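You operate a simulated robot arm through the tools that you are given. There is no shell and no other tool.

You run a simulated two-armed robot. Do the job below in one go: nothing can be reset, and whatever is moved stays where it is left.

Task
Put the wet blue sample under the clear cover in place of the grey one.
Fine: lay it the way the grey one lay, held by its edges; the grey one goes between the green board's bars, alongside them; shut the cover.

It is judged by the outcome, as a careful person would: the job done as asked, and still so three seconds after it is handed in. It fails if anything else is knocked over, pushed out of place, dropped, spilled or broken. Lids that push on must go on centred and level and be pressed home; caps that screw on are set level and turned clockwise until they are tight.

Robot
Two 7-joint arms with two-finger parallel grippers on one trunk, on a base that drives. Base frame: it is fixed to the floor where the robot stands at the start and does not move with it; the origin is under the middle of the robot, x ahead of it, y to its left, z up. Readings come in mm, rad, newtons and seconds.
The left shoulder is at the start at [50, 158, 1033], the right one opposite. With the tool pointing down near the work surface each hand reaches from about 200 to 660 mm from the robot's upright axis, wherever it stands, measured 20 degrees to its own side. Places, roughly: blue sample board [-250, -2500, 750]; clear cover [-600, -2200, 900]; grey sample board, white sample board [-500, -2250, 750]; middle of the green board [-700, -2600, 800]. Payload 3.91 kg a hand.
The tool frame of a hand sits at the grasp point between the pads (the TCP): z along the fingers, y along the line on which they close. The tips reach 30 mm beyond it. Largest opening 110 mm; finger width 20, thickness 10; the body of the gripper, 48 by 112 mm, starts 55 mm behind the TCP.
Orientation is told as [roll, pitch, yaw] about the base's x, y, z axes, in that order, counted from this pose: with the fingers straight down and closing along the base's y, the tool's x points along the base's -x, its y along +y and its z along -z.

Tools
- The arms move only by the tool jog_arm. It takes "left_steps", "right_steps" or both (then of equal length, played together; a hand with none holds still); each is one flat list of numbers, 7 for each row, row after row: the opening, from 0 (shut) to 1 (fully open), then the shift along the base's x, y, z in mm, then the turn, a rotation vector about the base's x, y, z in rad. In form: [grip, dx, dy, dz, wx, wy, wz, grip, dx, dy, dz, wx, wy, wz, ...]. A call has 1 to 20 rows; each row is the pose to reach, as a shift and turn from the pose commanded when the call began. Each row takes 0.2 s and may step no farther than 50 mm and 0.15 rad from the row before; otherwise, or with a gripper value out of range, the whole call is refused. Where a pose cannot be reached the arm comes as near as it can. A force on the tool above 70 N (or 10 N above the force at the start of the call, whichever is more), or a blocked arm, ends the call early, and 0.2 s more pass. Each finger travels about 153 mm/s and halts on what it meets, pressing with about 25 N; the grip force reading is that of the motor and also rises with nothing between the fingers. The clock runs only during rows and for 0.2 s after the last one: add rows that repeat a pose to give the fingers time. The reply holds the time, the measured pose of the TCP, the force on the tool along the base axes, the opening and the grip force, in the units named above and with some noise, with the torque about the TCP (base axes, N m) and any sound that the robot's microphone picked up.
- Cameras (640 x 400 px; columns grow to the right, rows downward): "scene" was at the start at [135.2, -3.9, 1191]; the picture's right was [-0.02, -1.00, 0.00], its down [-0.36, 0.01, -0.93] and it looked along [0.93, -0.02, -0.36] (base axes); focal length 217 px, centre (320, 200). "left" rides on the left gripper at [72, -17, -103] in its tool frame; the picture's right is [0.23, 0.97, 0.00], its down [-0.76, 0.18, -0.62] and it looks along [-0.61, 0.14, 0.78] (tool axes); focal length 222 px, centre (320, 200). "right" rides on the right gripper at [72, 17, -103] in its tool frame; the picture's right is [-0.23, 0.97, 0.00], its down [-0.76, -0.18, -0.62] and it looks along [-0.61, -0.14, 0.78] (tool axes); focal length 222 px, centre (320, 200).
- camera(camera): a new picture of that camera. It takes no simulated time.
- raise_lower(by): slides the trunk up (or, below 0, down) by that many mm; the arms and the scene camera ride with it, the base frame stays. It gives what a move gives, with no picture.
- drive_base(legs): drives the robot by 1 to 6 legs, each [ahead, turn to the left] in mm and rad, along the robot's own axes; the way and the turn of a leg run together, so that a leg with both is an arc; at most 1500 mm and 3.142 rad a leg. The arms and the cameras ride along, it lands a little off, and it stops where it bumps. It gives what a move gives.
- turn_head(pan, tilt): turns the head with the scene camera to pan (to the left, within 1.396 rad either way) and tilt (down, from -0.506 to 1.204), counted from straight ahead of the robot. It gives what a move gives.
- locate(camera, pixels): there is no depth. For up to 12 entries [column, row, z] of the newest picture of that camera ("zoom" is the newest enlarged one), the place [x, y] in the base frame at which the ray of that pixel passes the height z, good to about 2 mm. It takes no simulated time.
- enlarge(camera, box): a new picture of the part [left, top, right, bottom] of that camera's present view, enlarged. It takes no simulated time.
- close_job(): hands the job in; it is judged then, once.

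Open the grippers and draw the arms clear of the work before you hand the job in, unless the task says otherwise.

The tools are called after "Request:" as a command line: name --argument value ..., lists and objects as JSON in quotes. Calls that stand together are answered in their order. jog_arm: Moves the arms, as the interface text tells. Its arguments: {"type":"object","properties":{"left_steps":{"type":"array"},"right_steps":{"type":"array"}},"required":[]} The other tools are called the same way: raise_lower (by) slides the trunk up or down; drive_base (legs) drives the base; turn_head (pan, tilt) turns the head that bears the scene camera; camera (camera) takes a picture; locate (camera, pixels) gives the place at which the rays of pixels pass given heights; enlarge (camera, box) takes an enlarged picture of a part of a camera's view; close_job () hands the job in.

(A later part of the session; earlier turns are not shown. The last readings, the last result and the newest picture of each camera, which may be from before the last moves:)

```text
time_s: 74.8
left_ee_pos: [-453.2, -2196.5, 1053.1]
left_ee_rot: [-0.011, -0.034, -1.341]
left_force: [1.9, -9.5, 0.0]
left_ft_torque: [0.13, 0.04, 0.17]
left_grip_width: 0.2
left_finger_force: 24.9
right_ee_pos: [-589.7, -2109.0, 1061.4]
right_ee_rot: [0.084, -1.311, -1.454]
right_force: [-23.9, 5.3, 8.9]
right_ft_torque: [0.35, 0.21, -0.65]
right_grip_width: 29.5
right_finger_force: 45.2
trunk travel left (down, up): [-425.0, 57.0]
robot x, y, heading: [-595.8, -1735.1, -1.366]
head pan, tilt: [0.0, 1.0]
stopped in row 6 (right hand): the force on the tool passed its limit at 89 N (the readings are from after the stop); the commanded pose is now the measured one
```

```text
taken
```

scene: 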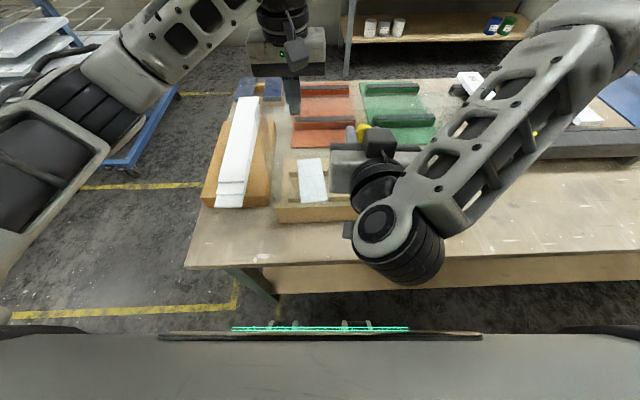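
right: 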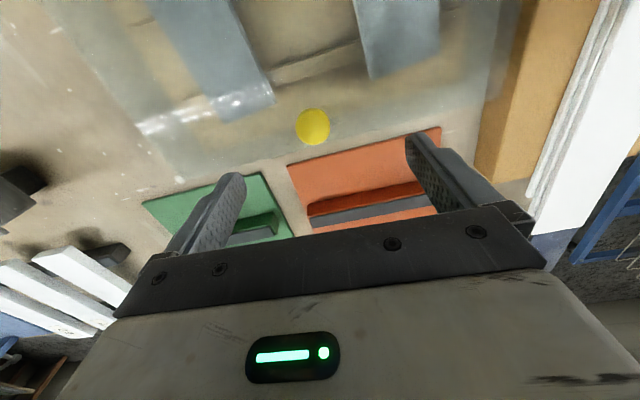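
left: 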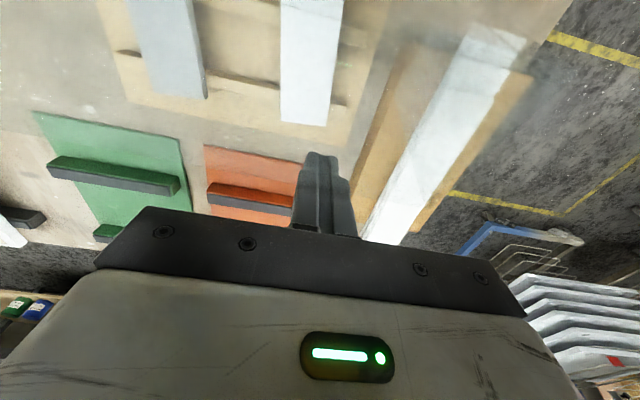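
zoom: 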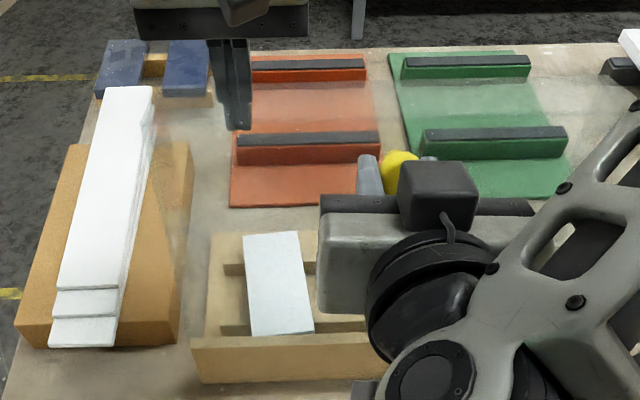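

The right hand stopped at a force while the left came to 227 mm depth – earlier than the finger contact I expected. I look through both hand cameras to see what touched.

Request:
camera --camera "right"

Request:
enlarge --camera "left" --box '[100, 0, 560, 240]'

Request:
turn_head --pan 0.15 --tilt 0.75

Request:
camera --camera "scene"

```text
taken
```

right: 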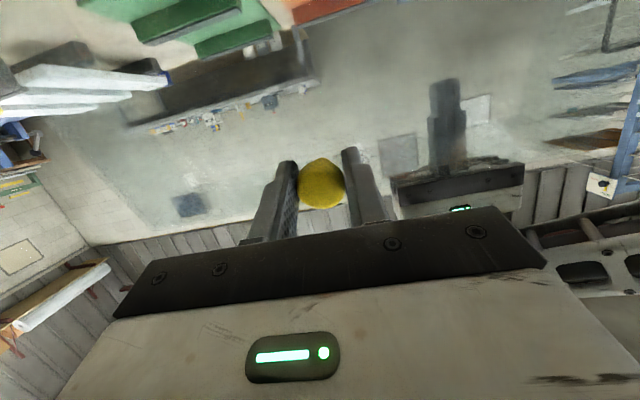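

```text
1.39 times, centred on (330, 120) of left
```

zoom: 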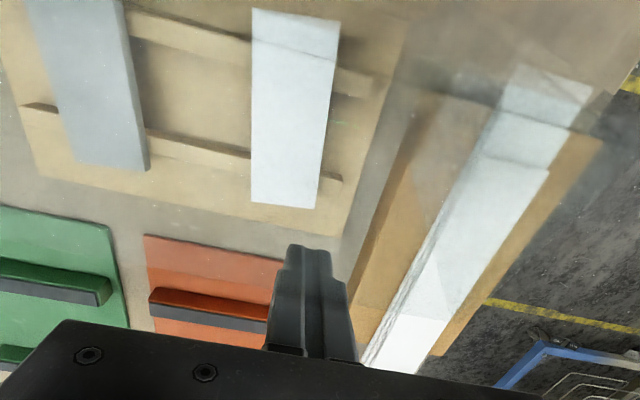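

```text
time_s: 75.6
left_ee_pos: [-453.6, -2196.3, 1054.9]
left_ee_rot: [-0.004, -0.033, -1.339]
left_force: [7.1, -23.6, -5.6]
left_ft_torque: [0.36, 0.02, 0.21]
left_grip_width: 0.0
left_finger_force: 25.0
right_ee_pos: [-588.8, -2109.3, 1059.6]
right_ee_rot: [0.081, -1.309, -1.451]
right_force: [-41.2, 12.5, 9.6]
right_ft_torque: [-1.06, 0.15, 0.27]
right_grip_width: 29.4
right_finger_force: 44.8
trunk travel left (down, up): [-425.0, 57.0]
robot x, y, heading: [-593.0, -1738.8, -1.365]
head pan, tilt: [0.15, 0.75]
```

```text
taken
```

scene: 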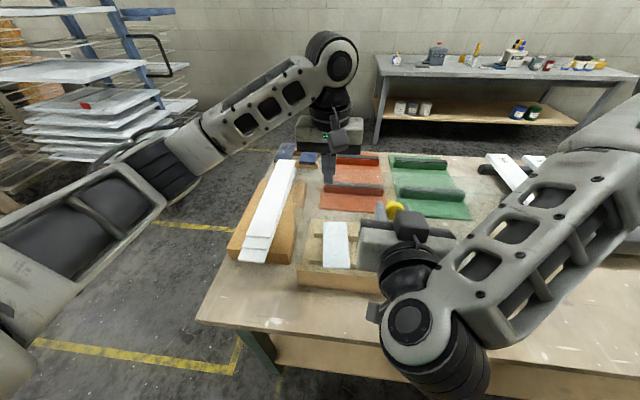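

The plate is nearly invisible, so I enlarge the left view and the scene view around where its edges must be.

Request:
enlarge --camera "left" --box '[320, 0, 600, 180]'

Request:
enlarge --camera "scene" --box '[260, 90, 480, 290]'

Request:
enlarge --camera "right" --box '[100, 0, 620, 240]'

```text
2.22 times, centred on (460, 90) of left
```

zoom: 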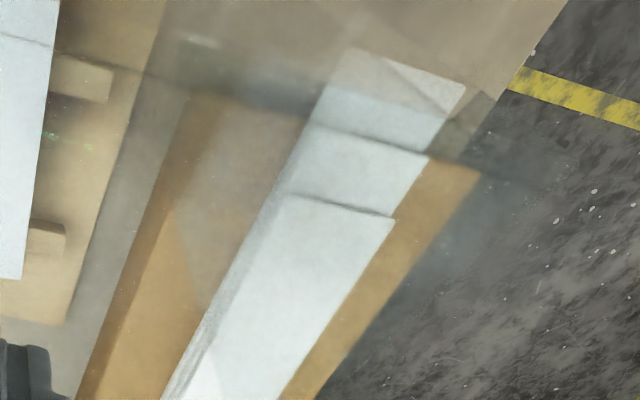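

```text
2.00 times, centred on (370, 190) of scene
```

zoom: 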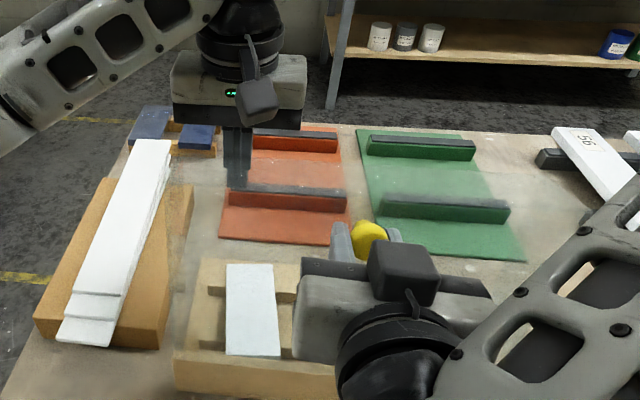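

```text
1.23 times, centred on (360, 120) of right
```

zoom: 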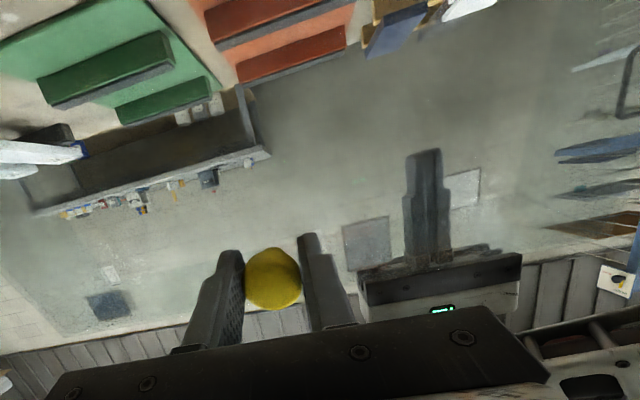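

The torque puts the left contact about 15 mm above its TCP at depth ≈214, z≈1070 – that fits a clear skirt on the hood's far edge, with the cover at ≈1.35 rad. I back the left hand off slightly, raise it 27 mm and bring it back to that skirt edge.

Request:
jog_arm --left_steps '[0, 2, -8, 5, 0, 0, 0, 0, 2, -8, 27, 0, 0, 0, 0, 1, -4, 27, 0, 0, 0, 0, 0, 0, 27, 0, 0, 0, 0, -0.5, 2, 27, 0, 0, 0]'

```text
time_s: 76.8
left_ee_pos: [-455.0, -2193.8, 1081.5]
left_ee_rot: [-0.01, -0.032, -1.338]
left_force: [0.5, -13.8, 1.4]
left_ft_torque: [-0.16, 0.09, 0.05]
left_grip_width: 0.1
left_finger_force: 24.9
right_ee_pos: [-588.9, -2110.3, 1059.5]
right_ee_rot: [0.096, -1.31, -1.464]
right_force: [-35.7, -2.1, -3.6]
right_ft_torque: [-0.96, -0.36, -0.55]
right_grip_width: 29.2
right_finger_force: 44.9
trunk travel left (down, up): [-425.0, 57.0]
robot x, y, heading: [-594.5, -1735.7, -1.369]
head pan, tilt: [0.15, 0.75]
```

The left hand supports the skirt edge with 14 N. I open the right gripper and lift it straight up off the knob.

Request:
jog_arm --right_steps '[0.55, 0, 0, 0, 0, 0, 0, 0.55, 0, 0, 0, 0, 0, 0, 0.55, 0, 2, 20, 0, 0, 0, 0.55, 0, 4, 45, 0.05, 0.012, 0, 0.55, 0, 4, 75, 0.12, 0.03, 0, 0.55, 0, 4, 105, 0.2, 0.05, 0, 0.55, 0, 4, 130, 0.3, 0.07, 0]'

Request:
camera --camera "scene"

Request:
enlarge --camera "scene" --box '[260, 120, 480, 300]'

```text
time_s: 78.4
left_ee_pos: [-452.6, -2191.3, 1079.7]
left_ee_rot: [-0.014, -0.03, -1.342]
left_force: [-0.8, -1.5, 0.2]
left_ft_torque: [-0.02, 0.02, 0.04]
left_grip_width: 0.0
left_finger_force: 24.8
right_ee_pos: [-583.5, -2103.0, 1192.1]
right_ee_rot: [0.031, -1.0, -1.397]
right_force: [0.5, 0.0, -0.1]
right_ft_torque: [0.0, -0.01, 0.0]
right_grip_width: 60.3
right_finger_force: 0.0
right hand out of reach, approached as far as the arm can: row 3, 4, 5
trunk travel left (down, up): [-425.0, 57.0]
robot x, y, heading: [-595.9, -1740.7, -1.359]
head pan, tilt: [0.15, 0.75]
```

```text
taken
```

scene: 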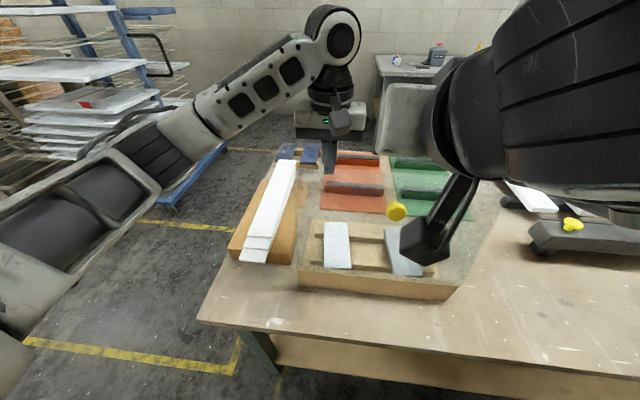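

```text
2.22 times, centred on (370, 210) of scene
```

zoom: 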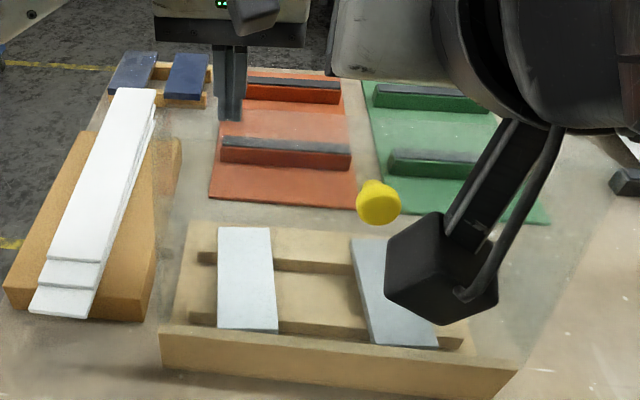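

The cover stays up with almost no load on the left hand. I move the right hand clear to the right and turn it fingers-down again.

Request:
jog_arm --right_steps '[0.55, -30, -7, 10, 0.14, 0.033, 0, 0.55, -60, -14, 20, 0.28, 0.067, 0, 0.55, -90, -21, 20, 0.42, 0.1, 0, 0.55, -117, -28, 20, 0.56, 0.133, 0, 0.55, -117, -28, 20, 0.7, 0.167, 0, 0.55, -117, -28, 20, 0.84, 0.2, 0, 0.55, -117, -28, 20, 0.97, 0.23, 0]'

Request:
camera --camera "scene"

```text
time_s: 80.0
left_ee_pos: [-451.2, -2193.1, 1080.9]
left_ee_rot: [-0.014, -0.027, -1.343]
left_force: [1.2, 0.2, -1.1]
left_ft_torque: [-0.01, 0.02, 0.0]
left_grip_width: 0.0
left_finger_force: 25.0
right_ee_pos: [-701.0, -2132.1, 1210.3]
right_ee_rot: [-0.017, -0.002, -1.369]
right_force: [-0.2, -1.2, 1.0]
right_ft_torque: [0.0, -0.02, 0.02]
right_grip_width: 60.3
right_finger_force: 0.0
trunk travel left (down, up): [-425.0, 57.0]
robot x, y, heading: [-594.7, -1736.8, -1.366]
head pan, tilt: [0.15, 0.75]
```

```text
taken
```

scene: 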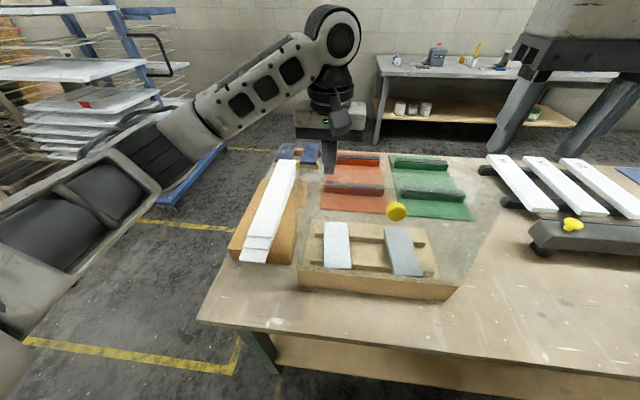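

The cover stays near upright by itself. I push the skirt edge gently 60 mm towards me with the left hand to bring it past upright.

Request:
jog_arm --left_steps '[0, -2.3, 9.7, 2, 0, 0, 0, 0, -4.6, 19.5, 4, 0, 0, 0, 0, -7, 29.2, 6, 0, 0, 0, 0, -9.3, 38.9, 8, 0, 0, 0, 0, -11.6, 48.7, 10, 0, 0, 0, 0, -13.9, 58.4, 12, 0, 0, 0]'

Request:
camera --camera "scene"

Request:
enlarge --camera "scene" --box '[260, 120, 480, 310]'

```text
time_s: 81.4
left_ee_pos: [-464.9, -2132.6, 1095.9]
left_ee_rot: [-0.013, -0.035, -1.34]
left_force: [0.2, -7.2, 28.1]
left_ft_torque: [0.29, -0.17, 0.1]
left_grip_width: 0.2
left_finger_force: 24.5
right_ee_pos: [-700.8, -2130.2, 1212.6]
right_ee_rot: [-0.014, -0.004, -1.368]
right_force: [-0.9, -0.3, 0.1]
right_ft_torque: [-0.03, -0.03, -0.01]
right_grip_width: 60.4
right_finger_force: 0.1
trunk travel left (down, up): [-425.0, 57.0]
robot x, y, heading: [-592.6, -1741.5, -1.357]
head pan, tilt: [0.15, 0.75]
```

```text
taken
```

scene: 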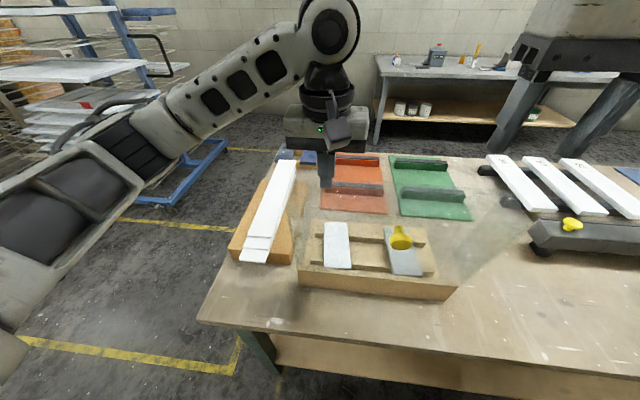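

```text
2.11 times, centred on (370, 215) of scene
```

zoom: 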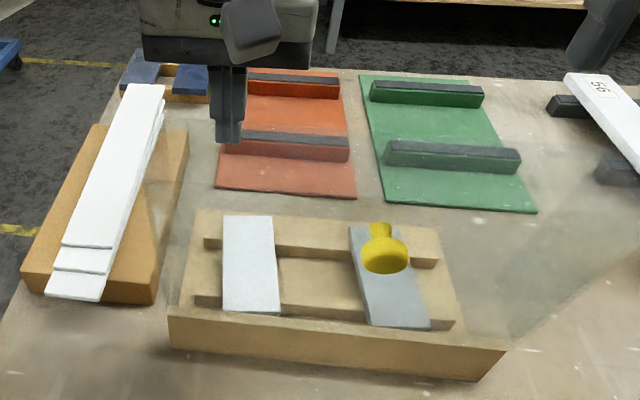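

The knob now points towards me, so the cover is about upright; the left hand feels 28 N upward, probably the rising skirt edge catching a step on the finger. I raise the left hand 25 mm and look again.

Request:
jog_arm --left_steps '[0, 0, 0, 12, 0, 0, 0, 0, 0, 0, 25, 0, 0, 0]'

Request:
enlarge --camera "scene" --box '[260, 120, 480, 310]'

Request:
camera --camera "left"

Request:
camera --camera "right"

```text
time_s: 82.0
left_ee_pos: [-465.6, -2133.3, 1116.2]
left_ee_rot: [-0.011, -0.026, -1.342]
left_force: [0.5, 0.3, 0.4]
left_ft_torque: [-0.01, -0.01, 0.01]
left_grip_width: 0.1
left_finger_force: 25.4
right_ee_pos: [-700.0, -2132.3, 1211.0]
right_ee_rot: [-0.018, -0.006, -1.371]
right_force: [0.1, 0.3, 0.7]
right_ft_torque: [0.0, -0.03, -0.04]
right_grip_width: 60.6
right_finger_force: 0.1
trunk travel left (down, up): [-425.0, 57.0]
robot x, y, heading: [-595.6, -1735.1, -1.367]
head pan, tilt: [0.15, 0.75]
```

```text
2.11 times, centred on (370, 215) of scene
```

zoom: 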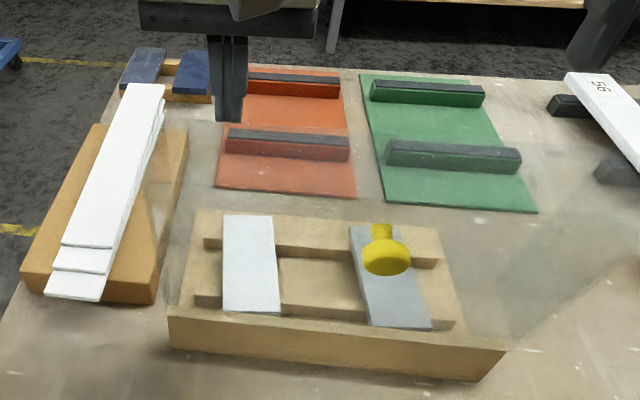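

```text
taken
```

left: 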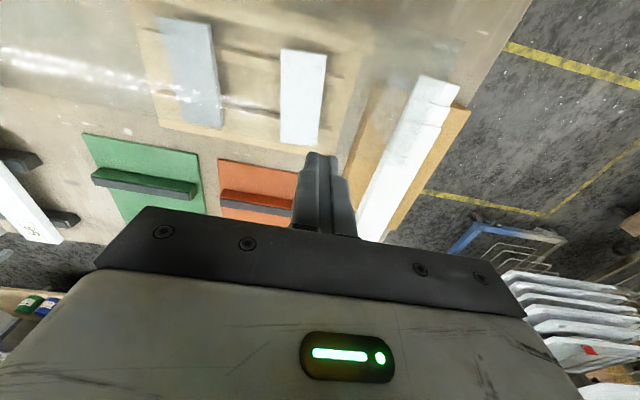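

```text
taken
```

right: 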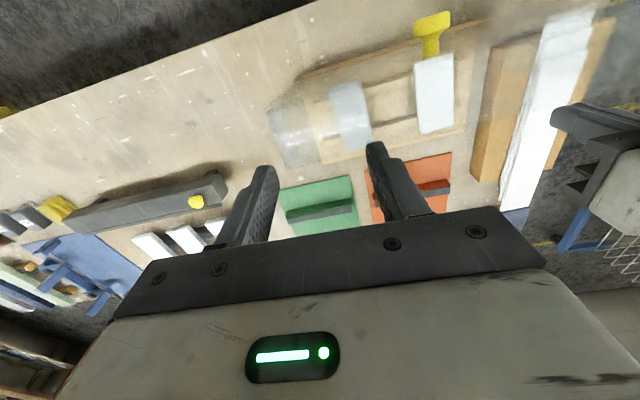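

The cover now stays open by itself with zero load on the left hand. I enlarge the right view to see how the hood stands.

Request:
enlarge --camera "right" --box '[240, 0, 520, 175]'

Request:
locate --camera "right" --pixels '[[432, 22, 1040], [432, 22, 1060], [430, 52, 1060]]'

Request:
locate --camera "scene" --pixels '[[376, 242, 1040], [376, 242, 1060], [376, 242, 1020]]'

```text
2.29 times, centred on (380, 88) of right
```

zoom: 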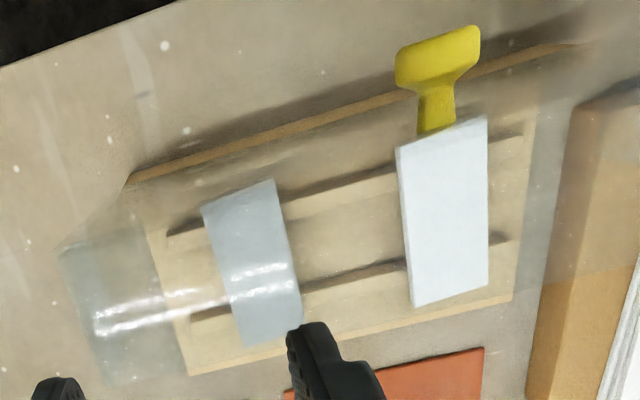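

```text
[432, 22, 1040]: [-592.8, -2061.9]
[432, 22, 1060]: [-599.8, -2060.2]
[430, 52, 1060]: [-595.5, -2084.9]
```

```text
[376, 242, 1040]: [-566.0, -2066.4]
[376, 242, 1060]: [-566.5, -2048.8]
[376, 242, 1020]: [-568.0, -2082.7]
```

I recheck the knob with the right pixel (402,241) in the scene picture.

Request:
locate --camera "scene" --pixels '[[401.8, 241, 1020], [401.8, 241, 1040], [401.8, 241, 1060], [401.8, 241, 1080]]'

Request:
locate --camera "right" --pixels '[[432, 22, 1020], [432, 22, 1080], [300, 80, 880], [440, 10, 880]]'

```text
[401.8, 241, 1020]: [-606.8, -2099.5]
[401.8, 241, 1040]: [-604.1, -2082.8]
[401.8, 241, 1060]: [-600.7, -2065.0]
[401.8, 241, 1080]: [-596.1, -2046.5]
```

```text
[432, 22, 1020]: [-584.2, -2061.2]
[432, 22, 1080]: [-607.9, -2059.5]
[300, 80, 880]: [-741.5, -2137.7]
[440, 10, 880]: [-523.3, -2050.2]
```

The hood stands by itself at about 98° (knob cap at [-600,-2062,1062]), top at z≈1100, with clear side skirts. I lift the left hand out over it and bring it back to my left side.

Request:
jog_arm --left_steps '[0, 0, 0, 45, 0, 0, 0, 0, 0, 0, 90, 0, 0, 0, 0, 20, 5, 110, 0, 0, 0, 0, 60, 25, 115, 0, 0, 0, 0, 95, 60, 115, 0, 0, 0, 0, 115, 105, 115, 0, 0, 0, 0, 115, 150, 115, 0, 0, 0]'

Request:
camera --camera "left"

Request:
camera --camera "scene"

```text
time_s: 83.6
left_ee_pos: [-349.8, -1983.7, 1233.1]
left_ee_rot: [-0.012, -0.031, -1.341]
left_force: [0.2, 0.0, -1.0]
left_ft_torque: [0.01, 0.01, 0.02]
left_grip_width: 0.1
left_finger_force: 25.0
right_ee_pos: [-698.7, -2131.1, 1210.9]
right_ee_rot: [-0.017, -0.006, -1.37]
right_force: [-0.4, 0.3, -1.0]
right_ft_torque: [0.01, 0.0, 0.01]
right_grip_width: 60.6
right_finger_force: 0.1
trunk travel left (down, up): [-425.0, 57.0]
robot x, y, heading: [-594.1, -1732.3, -1.366]
head pan, tilt: [0.15, 0.75]
```

```text
taken
```

left: 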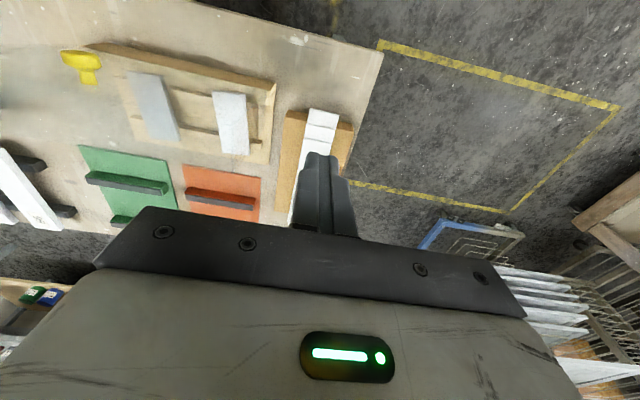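

```text
taken
```

scene: 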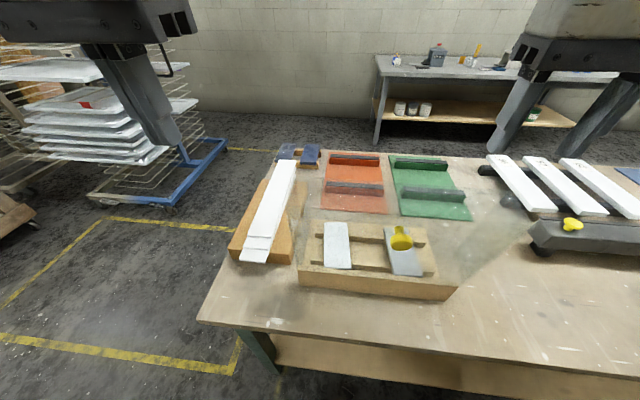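

The work area is unobstructed now. I enlarge the head view for careful measurement of grey, green bars and the blue rack.

Request:
enlarge --camera "scene" --box '[290, 200, 450, 300]'

Request:
enlarge --camera "scene" --box '[260, 130, 480, 230]'

Request:
enlarge --camera "left" --box '[40, 20, 340, 220]'

```text
4.00 times, centred on (370, 250) of scene
```

zoom: 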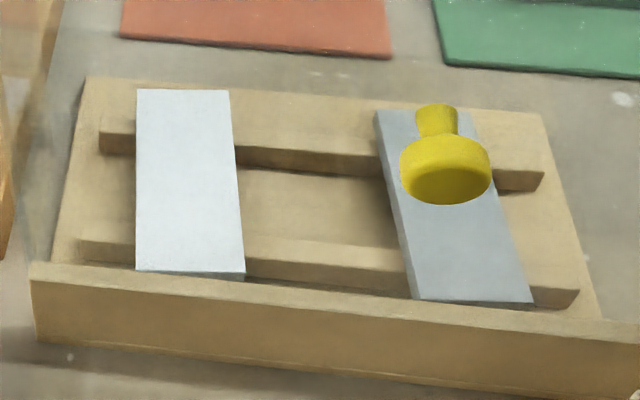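

```text
2.91 times, centred on (370, 180) of scene
```

zoom: 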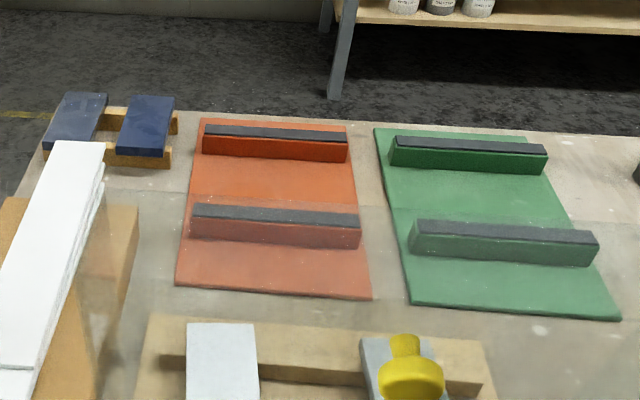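

```text
2.00 times, centred on (190, 120) of left
```

zoom: 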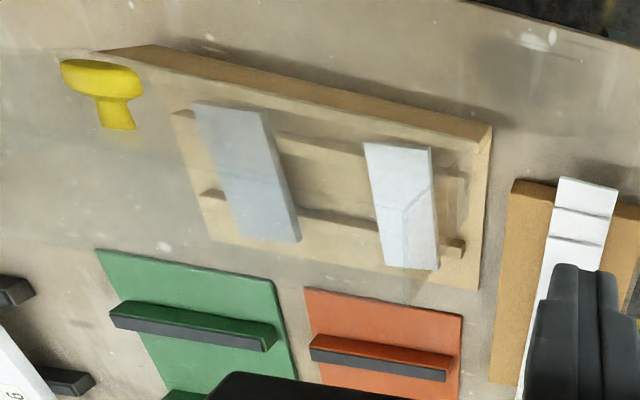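

I triangulate the grey and white samples' corners with the scene and left cameras at the assumed height 845.

Request:
locate --camera "scene" --pixels '[[384, 228, 845], [407.5, 227.5, 845], [423.25, 275.5, 845], [393, 274.5, 845], [324.25, 222.5, 845], [347, 222.5, 845], [351.25, 268, 845], [324, 267.5, 845], [310.5, 154, 845], [286.8, 153.2, 845]]'

Request:
locate --camera "left" --pixels '[[126.5, 71.5, 845], [159, 75, 845], [180, 140, 845], [155, 139, 845], [212.5, 91.5, 845], [246, 93.5, 845], [249, 154, 845], [222.5, 152.5, 845]]'

```text
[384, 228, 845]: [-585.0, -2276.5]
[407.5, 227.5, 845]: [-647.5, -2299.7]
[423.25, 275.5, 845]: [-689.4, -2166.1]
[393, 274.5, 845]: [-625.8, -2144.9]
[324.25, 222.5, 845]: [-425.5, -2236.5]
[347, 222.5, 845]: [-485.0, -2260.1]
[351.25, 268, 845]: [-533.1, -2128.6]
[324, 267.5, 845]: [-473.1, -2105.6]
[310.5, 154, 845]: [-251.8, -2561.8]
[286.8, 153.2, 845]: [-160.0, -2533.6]
```

```text
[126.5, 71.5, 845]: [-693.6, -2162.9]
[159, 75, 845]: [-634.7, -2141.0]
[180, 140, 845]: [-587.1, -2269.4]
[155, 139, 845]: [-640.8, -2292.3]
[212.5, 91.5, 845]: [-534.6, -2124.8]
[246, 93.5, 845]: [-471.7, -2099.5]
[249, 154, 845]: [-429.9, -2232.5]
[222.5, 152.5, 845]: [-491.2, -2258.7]
```

Both views agree at z≈845: grey centre ≈[-638,-2219], 64 × 139 mm, long side heading ≈-1.23 rad. I check the tray's rails and front wall directions too.

Request:
locate --camera "scene" --pixels '[[315, 229.5, 838], [426, 243, 838], [310, 260, 838], [434.5, 272.5, 838], [312, 219.2, 797], [425, 228.2, 797], [297.5, 266, 875], [450, 281, 875], [278.8, 284, 795], [457, 298, 795]]'

Request:
locate --camera "left" --pixels '[[119, 75.5, 838], [133, 116.5, 838], [262.5, 141.5, 838], [252, 105, 838], [272.5, 83.5, 870], [81, 45, 870], [136, 139, 797], [268, 165, 797]]'

Request:
enlarge --camera "scene" --box '[265, 190, 475, 310]'

```text
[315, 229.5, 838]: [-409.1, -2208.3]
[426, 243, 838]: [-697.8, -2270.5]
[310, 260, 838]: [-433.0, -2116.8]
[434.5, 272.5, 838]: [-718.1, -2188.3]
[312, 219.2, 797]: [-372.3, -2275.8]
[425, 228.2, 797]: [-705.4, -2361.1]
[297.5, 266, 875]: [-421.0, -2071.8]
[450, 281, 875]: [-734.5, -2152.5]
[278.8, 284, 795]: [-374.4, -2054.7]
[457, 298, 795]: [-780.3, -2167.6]
```

```text
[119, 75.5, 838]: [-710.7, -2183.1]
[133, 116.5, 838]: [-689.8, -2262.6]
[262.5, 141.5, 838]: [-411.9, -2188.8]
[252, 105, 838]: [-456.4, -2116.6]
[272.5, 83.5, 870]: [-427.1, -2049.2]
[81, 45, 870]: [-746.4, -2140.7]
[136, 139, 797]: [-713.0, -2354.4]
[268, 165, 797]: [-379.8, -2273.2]
```

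```text
3.05 times, centred on (370, 250) of scene
```

zoom: 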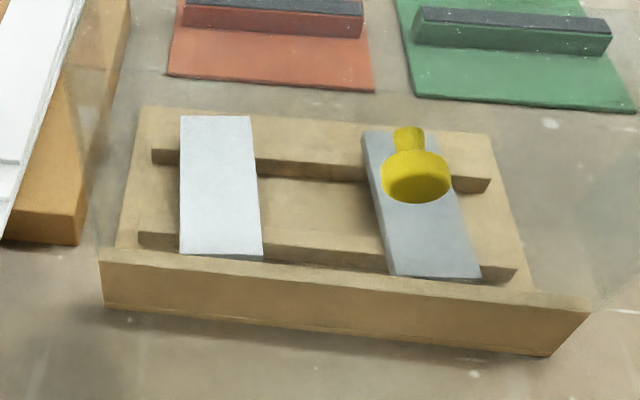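

The tray's heading is ≈-1.335 and both samples lie turned by about +0.1 rad from it. To get my right forearm clear of the hood's right skirt, I shift the base about 100 mm to the right.

Request:
drive_base --legs '[[-110, 0], [0, -0.8], [140, 0], [0, 0.82]]'

Request:
turn_head --pan 0.0 --tilt 0.85

Request:
camera --camera "scene"

Request:
camera --camera "right"

```text
time_s: 86.3
left_ee_pos: [-548.3, -1981.8, 1229.2]
left_ee_rot: [-0.016, -0.024, -1.922]
left_force: [-0.6, 1.1, 0.5]
left_ft_torque: [0.04, 0.03, -0.04]
left_grip_width: 0.4
left_finger_force: 25.1
right_ee_pos: [-912.0, -1916.4, 1202.2]
right_ee_rot: [-0.033, 0.023, -1.919]
right_force: [-0.3, -0.9, 1.0]
right_ft_torque: [-0.06, -0.04, 0.01]
right_grip_width: 60.2
right_finger_force: 0.1
trunk travel left (down, up): [-425.0, 57.0]
robot x, y, heading: [-618.6, -1637.0, -1.934]
head pan, tilt: [0.15, 0.75]
stopped in leg 2: the robot was blocked; the commanded pose is now the measured one
```

```text
time_s: 87.0
left_ee_pos: [-548.2, -1982.3, 1230.1]
left_ee_rot: [-0.016, -0.022, -1.921]
left_force: [0.0, -0.6, -0.3]
left_ft_torque: [0.02, 0.04, 0.01]
left_grip_width: 0.3
left_finger_force: 24.6
right_ee_pos: [-914.2, -1916.7, 1202.5]
right_ee_rot: [-0.032, 0.022, -1.92]
right_force: [0.3, 0.0, 0.0]
right_ft_torque: [0.01, -0.01, 0.03]
right_grip_width: 60.4
right_finger_force: 0.2
trunk travel left (down, up): [-425.0, 57.0]
robot x, y, heading: [-614.9, -1632.0, -1.939]
head pan, tilt: [0.0, 0.85]
```

```text
taken
```

scene: 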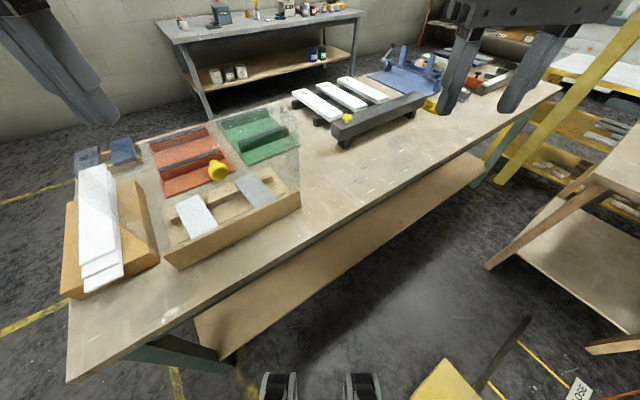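

```text
taken
```

right: 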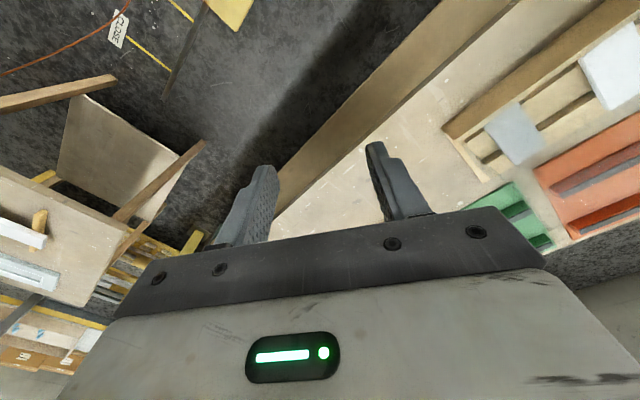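

Turning right was blocked at heading -1.93; my right elbow may be at the lamp head. I look to the right.

Request:
turn_head --pan -1.39 --tilt 0.2

Request:
camera --camera "scene"

Request:
turn_head --pan -0.9 --tilt 0.5

Request:
camera --camera "scene"

```text
time_s: 88.6
left_ee_pos: [-547.9, -1981.1, 1228.9]
left_ee_rot: [-0.016, -0.021, -1.92]
left_force: [-0.7, 0.2, 0.4]
left_ft_torque: [0.0, -0.04, -0.05]
left_grip_width: 0.0
left_finger_force: 24.8
right_ee_pos: [-912.3, -1916.8, 1202.2]
right_ee_rot: [-0.032, 0.021, -1.918]
right_force: [0.2, -0.5, 0.2]
right_ft_torque: [-0.02, 0.02, 0.03]
right_grip_width: 60.5
right_finger_force: 0.0
trunk travel left (down, up): [-425.0, 57.0]
robot x, y, heading: [-616.8, -1632.1, -1.938]
head pan, tilt: [-1.389, 0.201]
```

```text
taken
```

scene: 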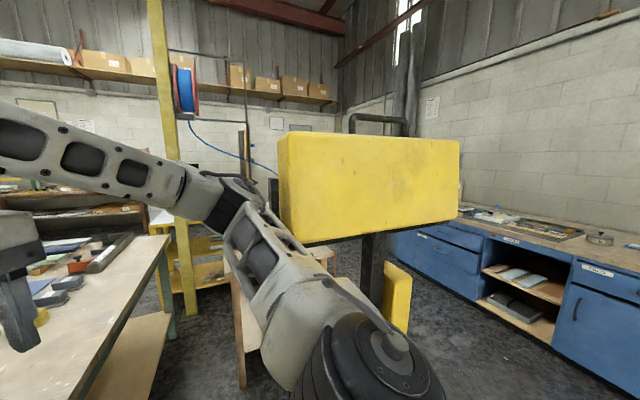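

```text
time_s: 89.5
left_ee_pos: [-548.2, -1981.3, 1229.3]
left_ee_rot: [-0.015, -0.022, -1.922]
left_force: [-0.3, -0.3, 0.5]
left_ft_torque: [0.0, 0.02, 0.02]
left_grip_width: 0.0
left_finger_force: 24.6
right_ee_pos: [-911.0, -1916.1, 1203.6]
right_ee_rot: [-0.032, 0.021, -1.917]
right_force: [0.2, 0.5, 1.2]
right_ft_torque: [0.03, -0.02, 0.02]
right_grip_width: 60.2
right_finger_force: 0.0
trunk travel left (down, up): [-425.0, 57.0]
robot x, y, heading: [-613.5, -1629.4, -1.936]
head pan, tilt: [-0.901, 0.499]
```

```text
taken
```

scene: 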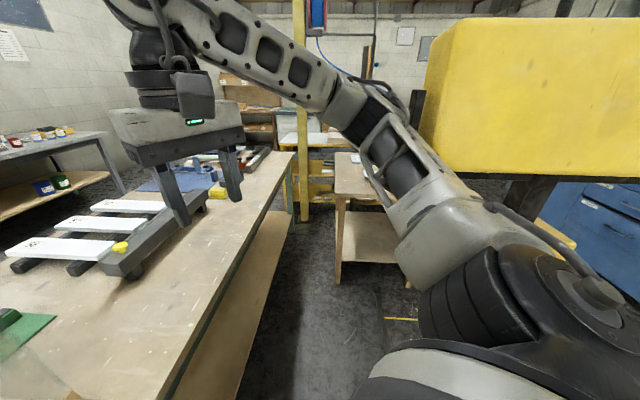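

The right elbow was up against the lamp head. I turn back left off it, and then check whether the lamp has stayed in place.

Request:
drive_base --legs '[[0, 0.6]]'

Request:
turn_head --pan -0.8 --tilt 0.7

Request:
camera --camera "scene"

```text
time_s: 91.5
left_ee_pos: [-369.1, -1874.9, 1233.1]
left_ee_rot: [-0.013, -0.03, -1.327]
left_force: [-0.2, -0.2, -0.3]
left_ft_torque: [0.03, 0.02, 0.01]
left_grip_width: 0.2
left_finger_force: 25.0
right_ee_pos: [-707.9, -2026.5, 1206.2]
right_ee_rot: [-0.029, 0.01, -1.328]
right_force: [0.8, -0.2, -0.1]
right_ft_torque: [-0.02, -0.02, 0.02]
right_grip_width: 60.6
right_finger_force: 0.1
trunk travel left (down, up): [-425.0, 57.0]
robot x, y, heading: [-620.2, -1634.3, -1.343]
head pan, tilt: [-0.901, 0.499]
```

```text
time_s: 92.3
left_ee_pos: [-369.9, -1874.1, 1232.5]
left_ee_rot: [-0.013, -0.031, -1.327]
left_force: [-0.9, -0.8, 0.6]
left_ft_torque: [0.01, 0.0, -0.01]
left_grip_width: 0.3
left_finger_force: 25.2
right_ee_pos: [-708.3, -2026.3, 1206.8]
right_ee_rot: [-0.027, 0.008, -1.327]
right_force: [0.5, 0.3, -0.1]
right_ft_torque: [0.0, -0.03, 0.0]
right_grip_width: 60.3
right_finger_force: 0.1
trunk travel left (down, up): [-425.0, 57.0]
robot x, y, heading: [-618.9, -1630.3, -1.34]
head pan, tilt: [-0.799, 0.7]
```

```text
taken
```

scene: 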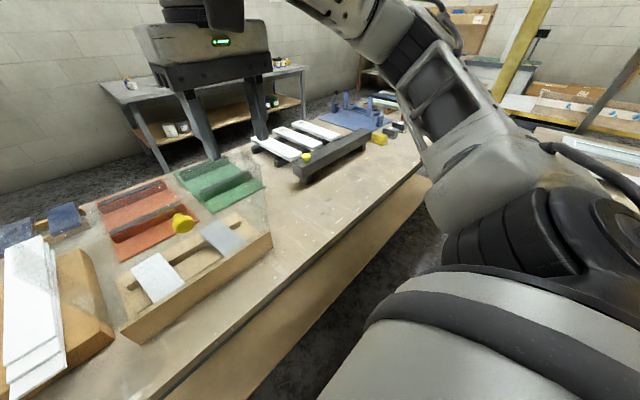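

The arm is clear of the lamp now. To decide where to stand for the grey sample, I test with the left arm how far it reaches ahead with the hand pitched 0.9 rad outward, over free space above the white boards.

Request:
jog_arm --left_steps '[0, 10.5, -44.8, -15, -0.127, -0.03, 0, 0, 21, -89.6, -30, -0.253, -0.059, 0, 0, 31.5, -134.4, -45, -0.38, -0.089, 0, 0, 42, -179.2, -60, -0.506, -0.118, 0, 0, 52.5, -224, -75, -0.633, -0.148, 0, 0, 63, -268.8, -90, -0.76, -0.178, 0, 0, 73.5, -313.6, -105, -0.877, -0.205, 0, 0, 84, -358.4, -120, -0.877, -0.205, 0, 0, 94.5, -403.2, -135, -0.877, -0.205, 0, 0, 105, -448, -150, -0.877, -0.205, 0, 0, 115.5, -492.8, -165, -0.877, -0.205, 0, 0, 115.5, -492.8, -165, -0.877, -0.205, 0]'

Request:
camera --camera "left"

```text
time_s: 94.9
left_ee_pos: [-256.8, -2356.2, 1073.0]
left_ee_rot: [-0.027, -0.935, -1.318]
left_force: [0.4, 1.1, -0.5]
left_ft_torque: [0.02, 0.0, 0.02]
left_grip_width: 0.1
left_finger_force: 25.1
left hand out of reach, approached as far as the arm can: row 11, 12
right_ee_pos: [-709.8, -2026.4, 1208.2]
right_ee_rot: [-0.029, 0.009, -1.328]
right_force: [0.0, 0.3, -0.4]
right_ft_torque: [-0.01, 0.0, 0.0]
right_grip_width: 60.1
right_finger_force: 0.0
trunk travel left (down, up): [-425.0, 57.0]
robot x, y, heading: [-616.9, -1631.3, -1.341]
head pan, tilt: [-0.799, 0.7]
```

```text
taken
```

left: 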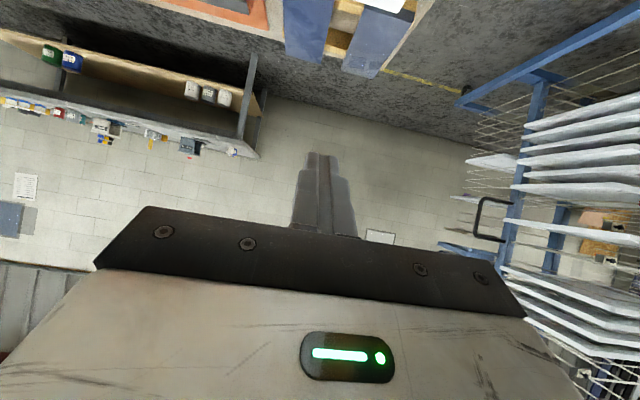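

With the hand pitched 0.93 rad the reach is about 790 mm ahead, enough to work on the tray from behind the bench, where the open hood is no hindrance. The left camera also shows the two bluish boards at (310,25) and (385,40); I enlarge them.

Request:
enlarge --camera "left" --box '[230, 0, 470, 110]'

Request:
locate --camera "left" --pixels '[[405, 25, 795], [330, 58, 795], [225, 12, 795], [260, 155, 850], [240, 60, 850], [60, 95, 850], [380, 75, 845], [345, 68, 845], [325, 62, 845], [287, 55, 845]]'

```text
2.67 times, centred on (350, 55) of left
```

zoom: 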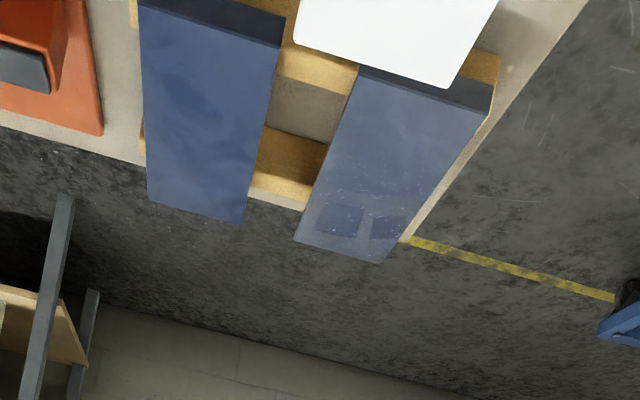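

```text
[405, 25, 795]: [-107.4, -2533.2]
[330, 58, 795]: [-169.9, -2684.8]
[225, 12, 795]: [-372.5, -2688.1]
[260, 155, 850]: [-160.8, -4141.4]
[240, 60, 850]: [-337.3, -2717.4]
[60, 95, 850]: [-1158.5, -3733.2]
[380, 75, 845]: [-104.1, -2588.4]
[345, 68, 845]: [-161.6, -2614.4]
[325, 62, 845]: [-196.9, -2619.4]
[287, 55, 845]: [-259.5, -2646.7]
```

Two blue boards lie there: the one at higher x-distance is matte, while the outer one (zoom (390,170)) mirrors the windows – that is the wet one, centred near lat 45, depth 625. I also locate the back table's feet to judge the space behind the bench.

Request:
locate --camera "left" --pixels '[[254.5, 53, 0], [265.7, 88.7, 0], [305, 47.5, 795], [383.7, 69.2, 795], [254, 36, 795], [358, 103, 0], [465, 92, 0]]'

Request:
enlarge --camera "left" --box '[0, 0, 320, 170]'

```text
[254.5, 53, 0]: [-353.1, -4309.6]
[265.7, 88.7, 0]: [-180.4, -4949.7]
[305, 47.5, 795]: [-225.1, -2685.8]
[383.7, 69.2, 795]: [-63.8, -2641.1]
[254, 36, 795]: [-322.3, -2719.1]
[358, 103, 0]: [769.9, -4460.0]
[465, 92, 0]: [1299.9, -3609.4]
```

```text
2.00 times, centred on (160, 85) of left
```

zoom: 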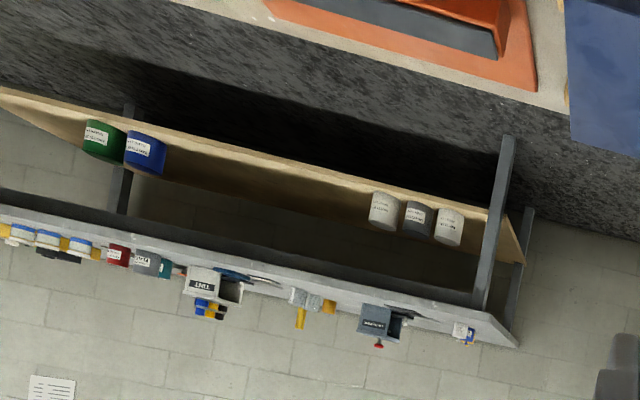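

There is ample room behind the bench (the back table's foot is near y≈-4300). I retract the left arm along the same way.

Request:
jog_arm --left_steps '[0, -10.3, 43.7, 14.5, 0, 0, 0, 0, -20.6, 87.4, 29, 0, 0, 0, 0, -30.9, 131.1, 43.5, 0, 0, 0, 0, -41.2, 174.8, 58, 0, 0, 0, 0, -51.5, 218.5, 72.5, 0.146, 0.034, 0, 0, -61.8, 262.2, 87, 0.292, 0.068, 0, 0, -72.1, 305.9, 101.5, 0.438, 0.102, 0, 0, -82.4, 349.6, 116, 0.584, 0.137, 0, 0, -92.7, 393.3, 130.5, 0.73, 0.171, 0, 0, -103, 437, 145, 0.877, 0.205, 0, 0, -113.3, 480.7, 159.5, 0.91, 0.213, 0]'

Request:
turn_head --pan 0.0 --tilt 0.6

Request:
camera --camera "scene"

```text
time_s: 97.3
left_ee_pos: [-370.4, -1874.2, 1232.0]
left_ee_rot: [-0.009, 0.004, -1.325]
left_force: [0.0, -0.3, 0.0]
left_ft_torque: [-0.01, 0.01, -0.01]
left_grip_width: 0.2
left_finger_force: 25.2
right_ee_pos: [-707.7, -2024.6, 1206.9]
right_ee_rot: [-0.028, 0.007, -1.328]
right_force: [0.2, 0.9, -0.2]
right_ft_torque: [-0.01, 0.01, -0.01]
right_grip_width: 60.3
right_finger_force: 0.0
trunk travel left (down, up): [-425.0, 57.0]
robot x, y, heading: [-614.6, -1635.0, -1.344]
head pan, tilt: [-0.799, 0.7]
```

```text
time_s: 98.4
left_ee_pos: [-370.1, -1875.4, 1231.5]
left_ee_rot: [-0.01, 0.001, -1.326]
left_force: [-0.7, -0.2, 0.0]
left_ft_torque: [0.0, 0.02, 0.01]
left_grip_width: 0.4
left_finger_force: 25.6
right_ee_pos: [-708.7, -2024.8, 1207.4]
right_ee_rot: [-0.028, 0.008, -1.328]
right_force: [-0.7, 0.0, -0.7]
right_ft_torque: [-0.01, 0.01, -0.03]
right_grip_width: 60.7
right_finger_force: 0.1
trunk travel left (down, up): [-425.0, 57.0]
robot x, y, heading: [-618.2, -1633.2, -1.346]
head pan, tilt: [0.0, 0.6]
```

```text
taken
```

scene: 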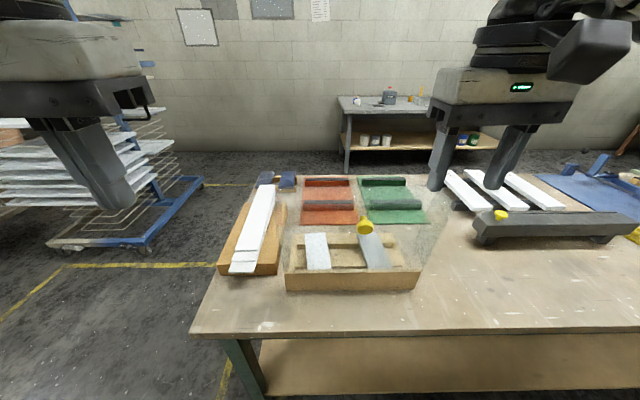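

The next station is behind the bench. I drive: back 60, turn left, along the front to the left end, then turn to face along the left end.

Request:
drive_base --legs '[[-60, 0], [0, 1.57], [630, 0], [0, -1.57]]'

Request:
turn_head --pan -0.5 --tilt 0.55

Request:
camera --camera "scene"

```text
time_s: 110.1
left_ee_pos: [231.8, -1673.6, 1230.8]
left_ee_rot: [-0.009, 0.003, -1.316]
left_force: [0.5, -0.3, 0.0]
left_ft_torque: [0.02, 0.02, 0.0]
left_grip_width: 0.0
left_finger_force: 24.9
right_ee_pos: [-104.9, -1827.5, 1207.2]
right_ee_rot: [-0.027, 0.008, -1.318]
right_force: [0.3, 0.3, 0.1]
right_ft_torque: [0.0, 0.01, 0.03]
right_grip_width: 60.5
right_finger_force: 0.1
trunk travel left (down, up): [-425.0, 57.0]
robot x, y, heading: [-18.7, -1429.7, -1.338]
head pan, tilt: [0.0, 0.6]
```

```text
time_s: 111.0
left_ee_pos: [232.3, -1673.3, 1231.3]
left_ee_rot: [-0.012, 0.002, -1.316]
left_force: [0.0, 0.1, -0.8]
left_ft_torque: [0.02, 0.0, 0.0]
left_grip_width: 0.0
left_finger_force: 24.9
right_ee_pos: [-104.8, -1825.9, 1206.0]
right_ee_rot: [-0.028, 0.009, -1.319]
right_force: [-0.1, -0.3, 0.4]
right_ft_torque: [-0.01, 0.01, -0.02]
right_grip_width: 60.2
right_finger_force: 0.0
trunk travel left (down, up): [-425.0, 57.0]
robot x, y, heading: [-14.4, -1433.0, -1.334]
head pan, tilt: [-0.499, 0.55]
```

```text
taken
```

scene: 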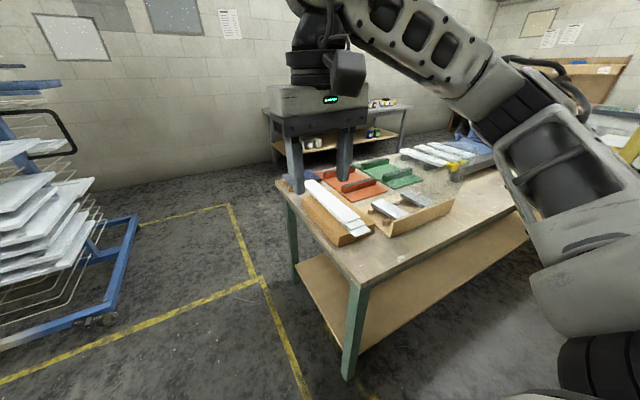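

I stand left of the bench at lat -340. I check the drying cart's distance to my planned lane before driving along the bench's left end.

Request:
locate --camera "scene" --pixels '[[108, 322, 0], [137, 218, 0], [137, 218, 150], [0, 355, 0], [90, 180, 700], [347, 378, 0], [293, 280, 0]]'

```text
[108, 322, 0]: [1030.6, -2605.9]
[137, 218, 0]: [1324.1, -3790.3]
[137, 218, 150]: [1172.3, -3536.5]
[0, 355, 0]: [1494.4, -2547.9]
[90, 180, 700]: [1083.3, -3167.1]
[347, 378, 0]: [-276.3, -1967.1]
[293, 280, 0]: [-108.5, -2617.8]
```

The cart is over 700 mm from my lane. I drive along the left end to behind the bench, turn right and go along its back.

Request:
drive_base --legs '[[1440, 0], [0, -1.57], [600, 0], [0, -1.57]]'

Request:
turn_head --pan 0.0 --tilt 0.85

Request:
camera --camera "scene"

```text
time_s: 128.9
left_ee_pos: [-503.4, -2732.4, 1232.7]
left_ee_rot: [-0.011, 0.002, 1.82]
left_force: [0.4, -0.5, 1.0]
left_ft_torque: [0.04, 0.0, -0.02]
left_grip_width: 0.1
left_finger_force: 24.7
right_ee_pos: [-166.3, -2579.2, 1205.2]
right_ee_rot: [-0.028, 0.01, 1.817]
right_force: [0.2, 1.3, -0.1]
right_ft_torque: [0.02, -0.02, 0.02]
right_grip_width: 60.2
right_finger_force: 0.0
trunk travel left (down, up): [-425.0, 57.0]
robot x, y, heading: [-254.4, -2977.0, 1.802]
head pan, tilt: [-0.499, 0.55]
```

```text
time_s: 129.8
left_ee_pos: [-503.1, -2731.9, 1231.4]
left_ee_rot: [-0.013, 0.001, 1.817]
left_force: [0.0, 0.0, -0.5]
left_ft_torque: [0.01, -0.07, -0.02]
left_grip_width: 0.0
left_finger_force: 24.6
right_ee_pos: [-165.2, -2580.0, 1205.9]
right_ee_rot: [-0.029, 0.009, 1.818]
right_force: [-0.3, -0.4, 0.1]
right_ft_torque: [0.02, 0.02, -0.01]
right_grip_width: 60.0
right_finger_force: 0.1
trunk travel left (down, up): [-425.0, 57.0]
robot x, y, heading: [-256.9, -2976.5, 1.802]
head pan, tilt: [0.0, 0.85]
```

```text
taken
```

scene: 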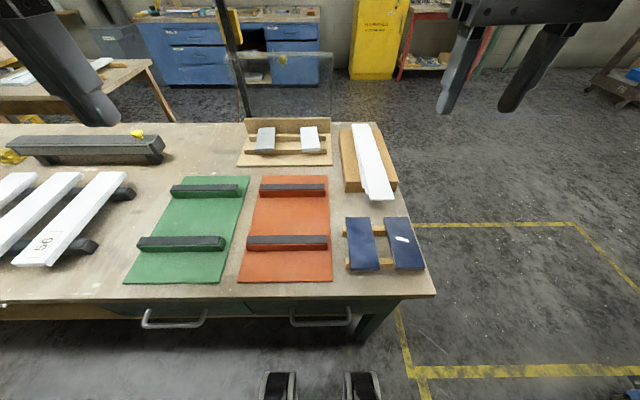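

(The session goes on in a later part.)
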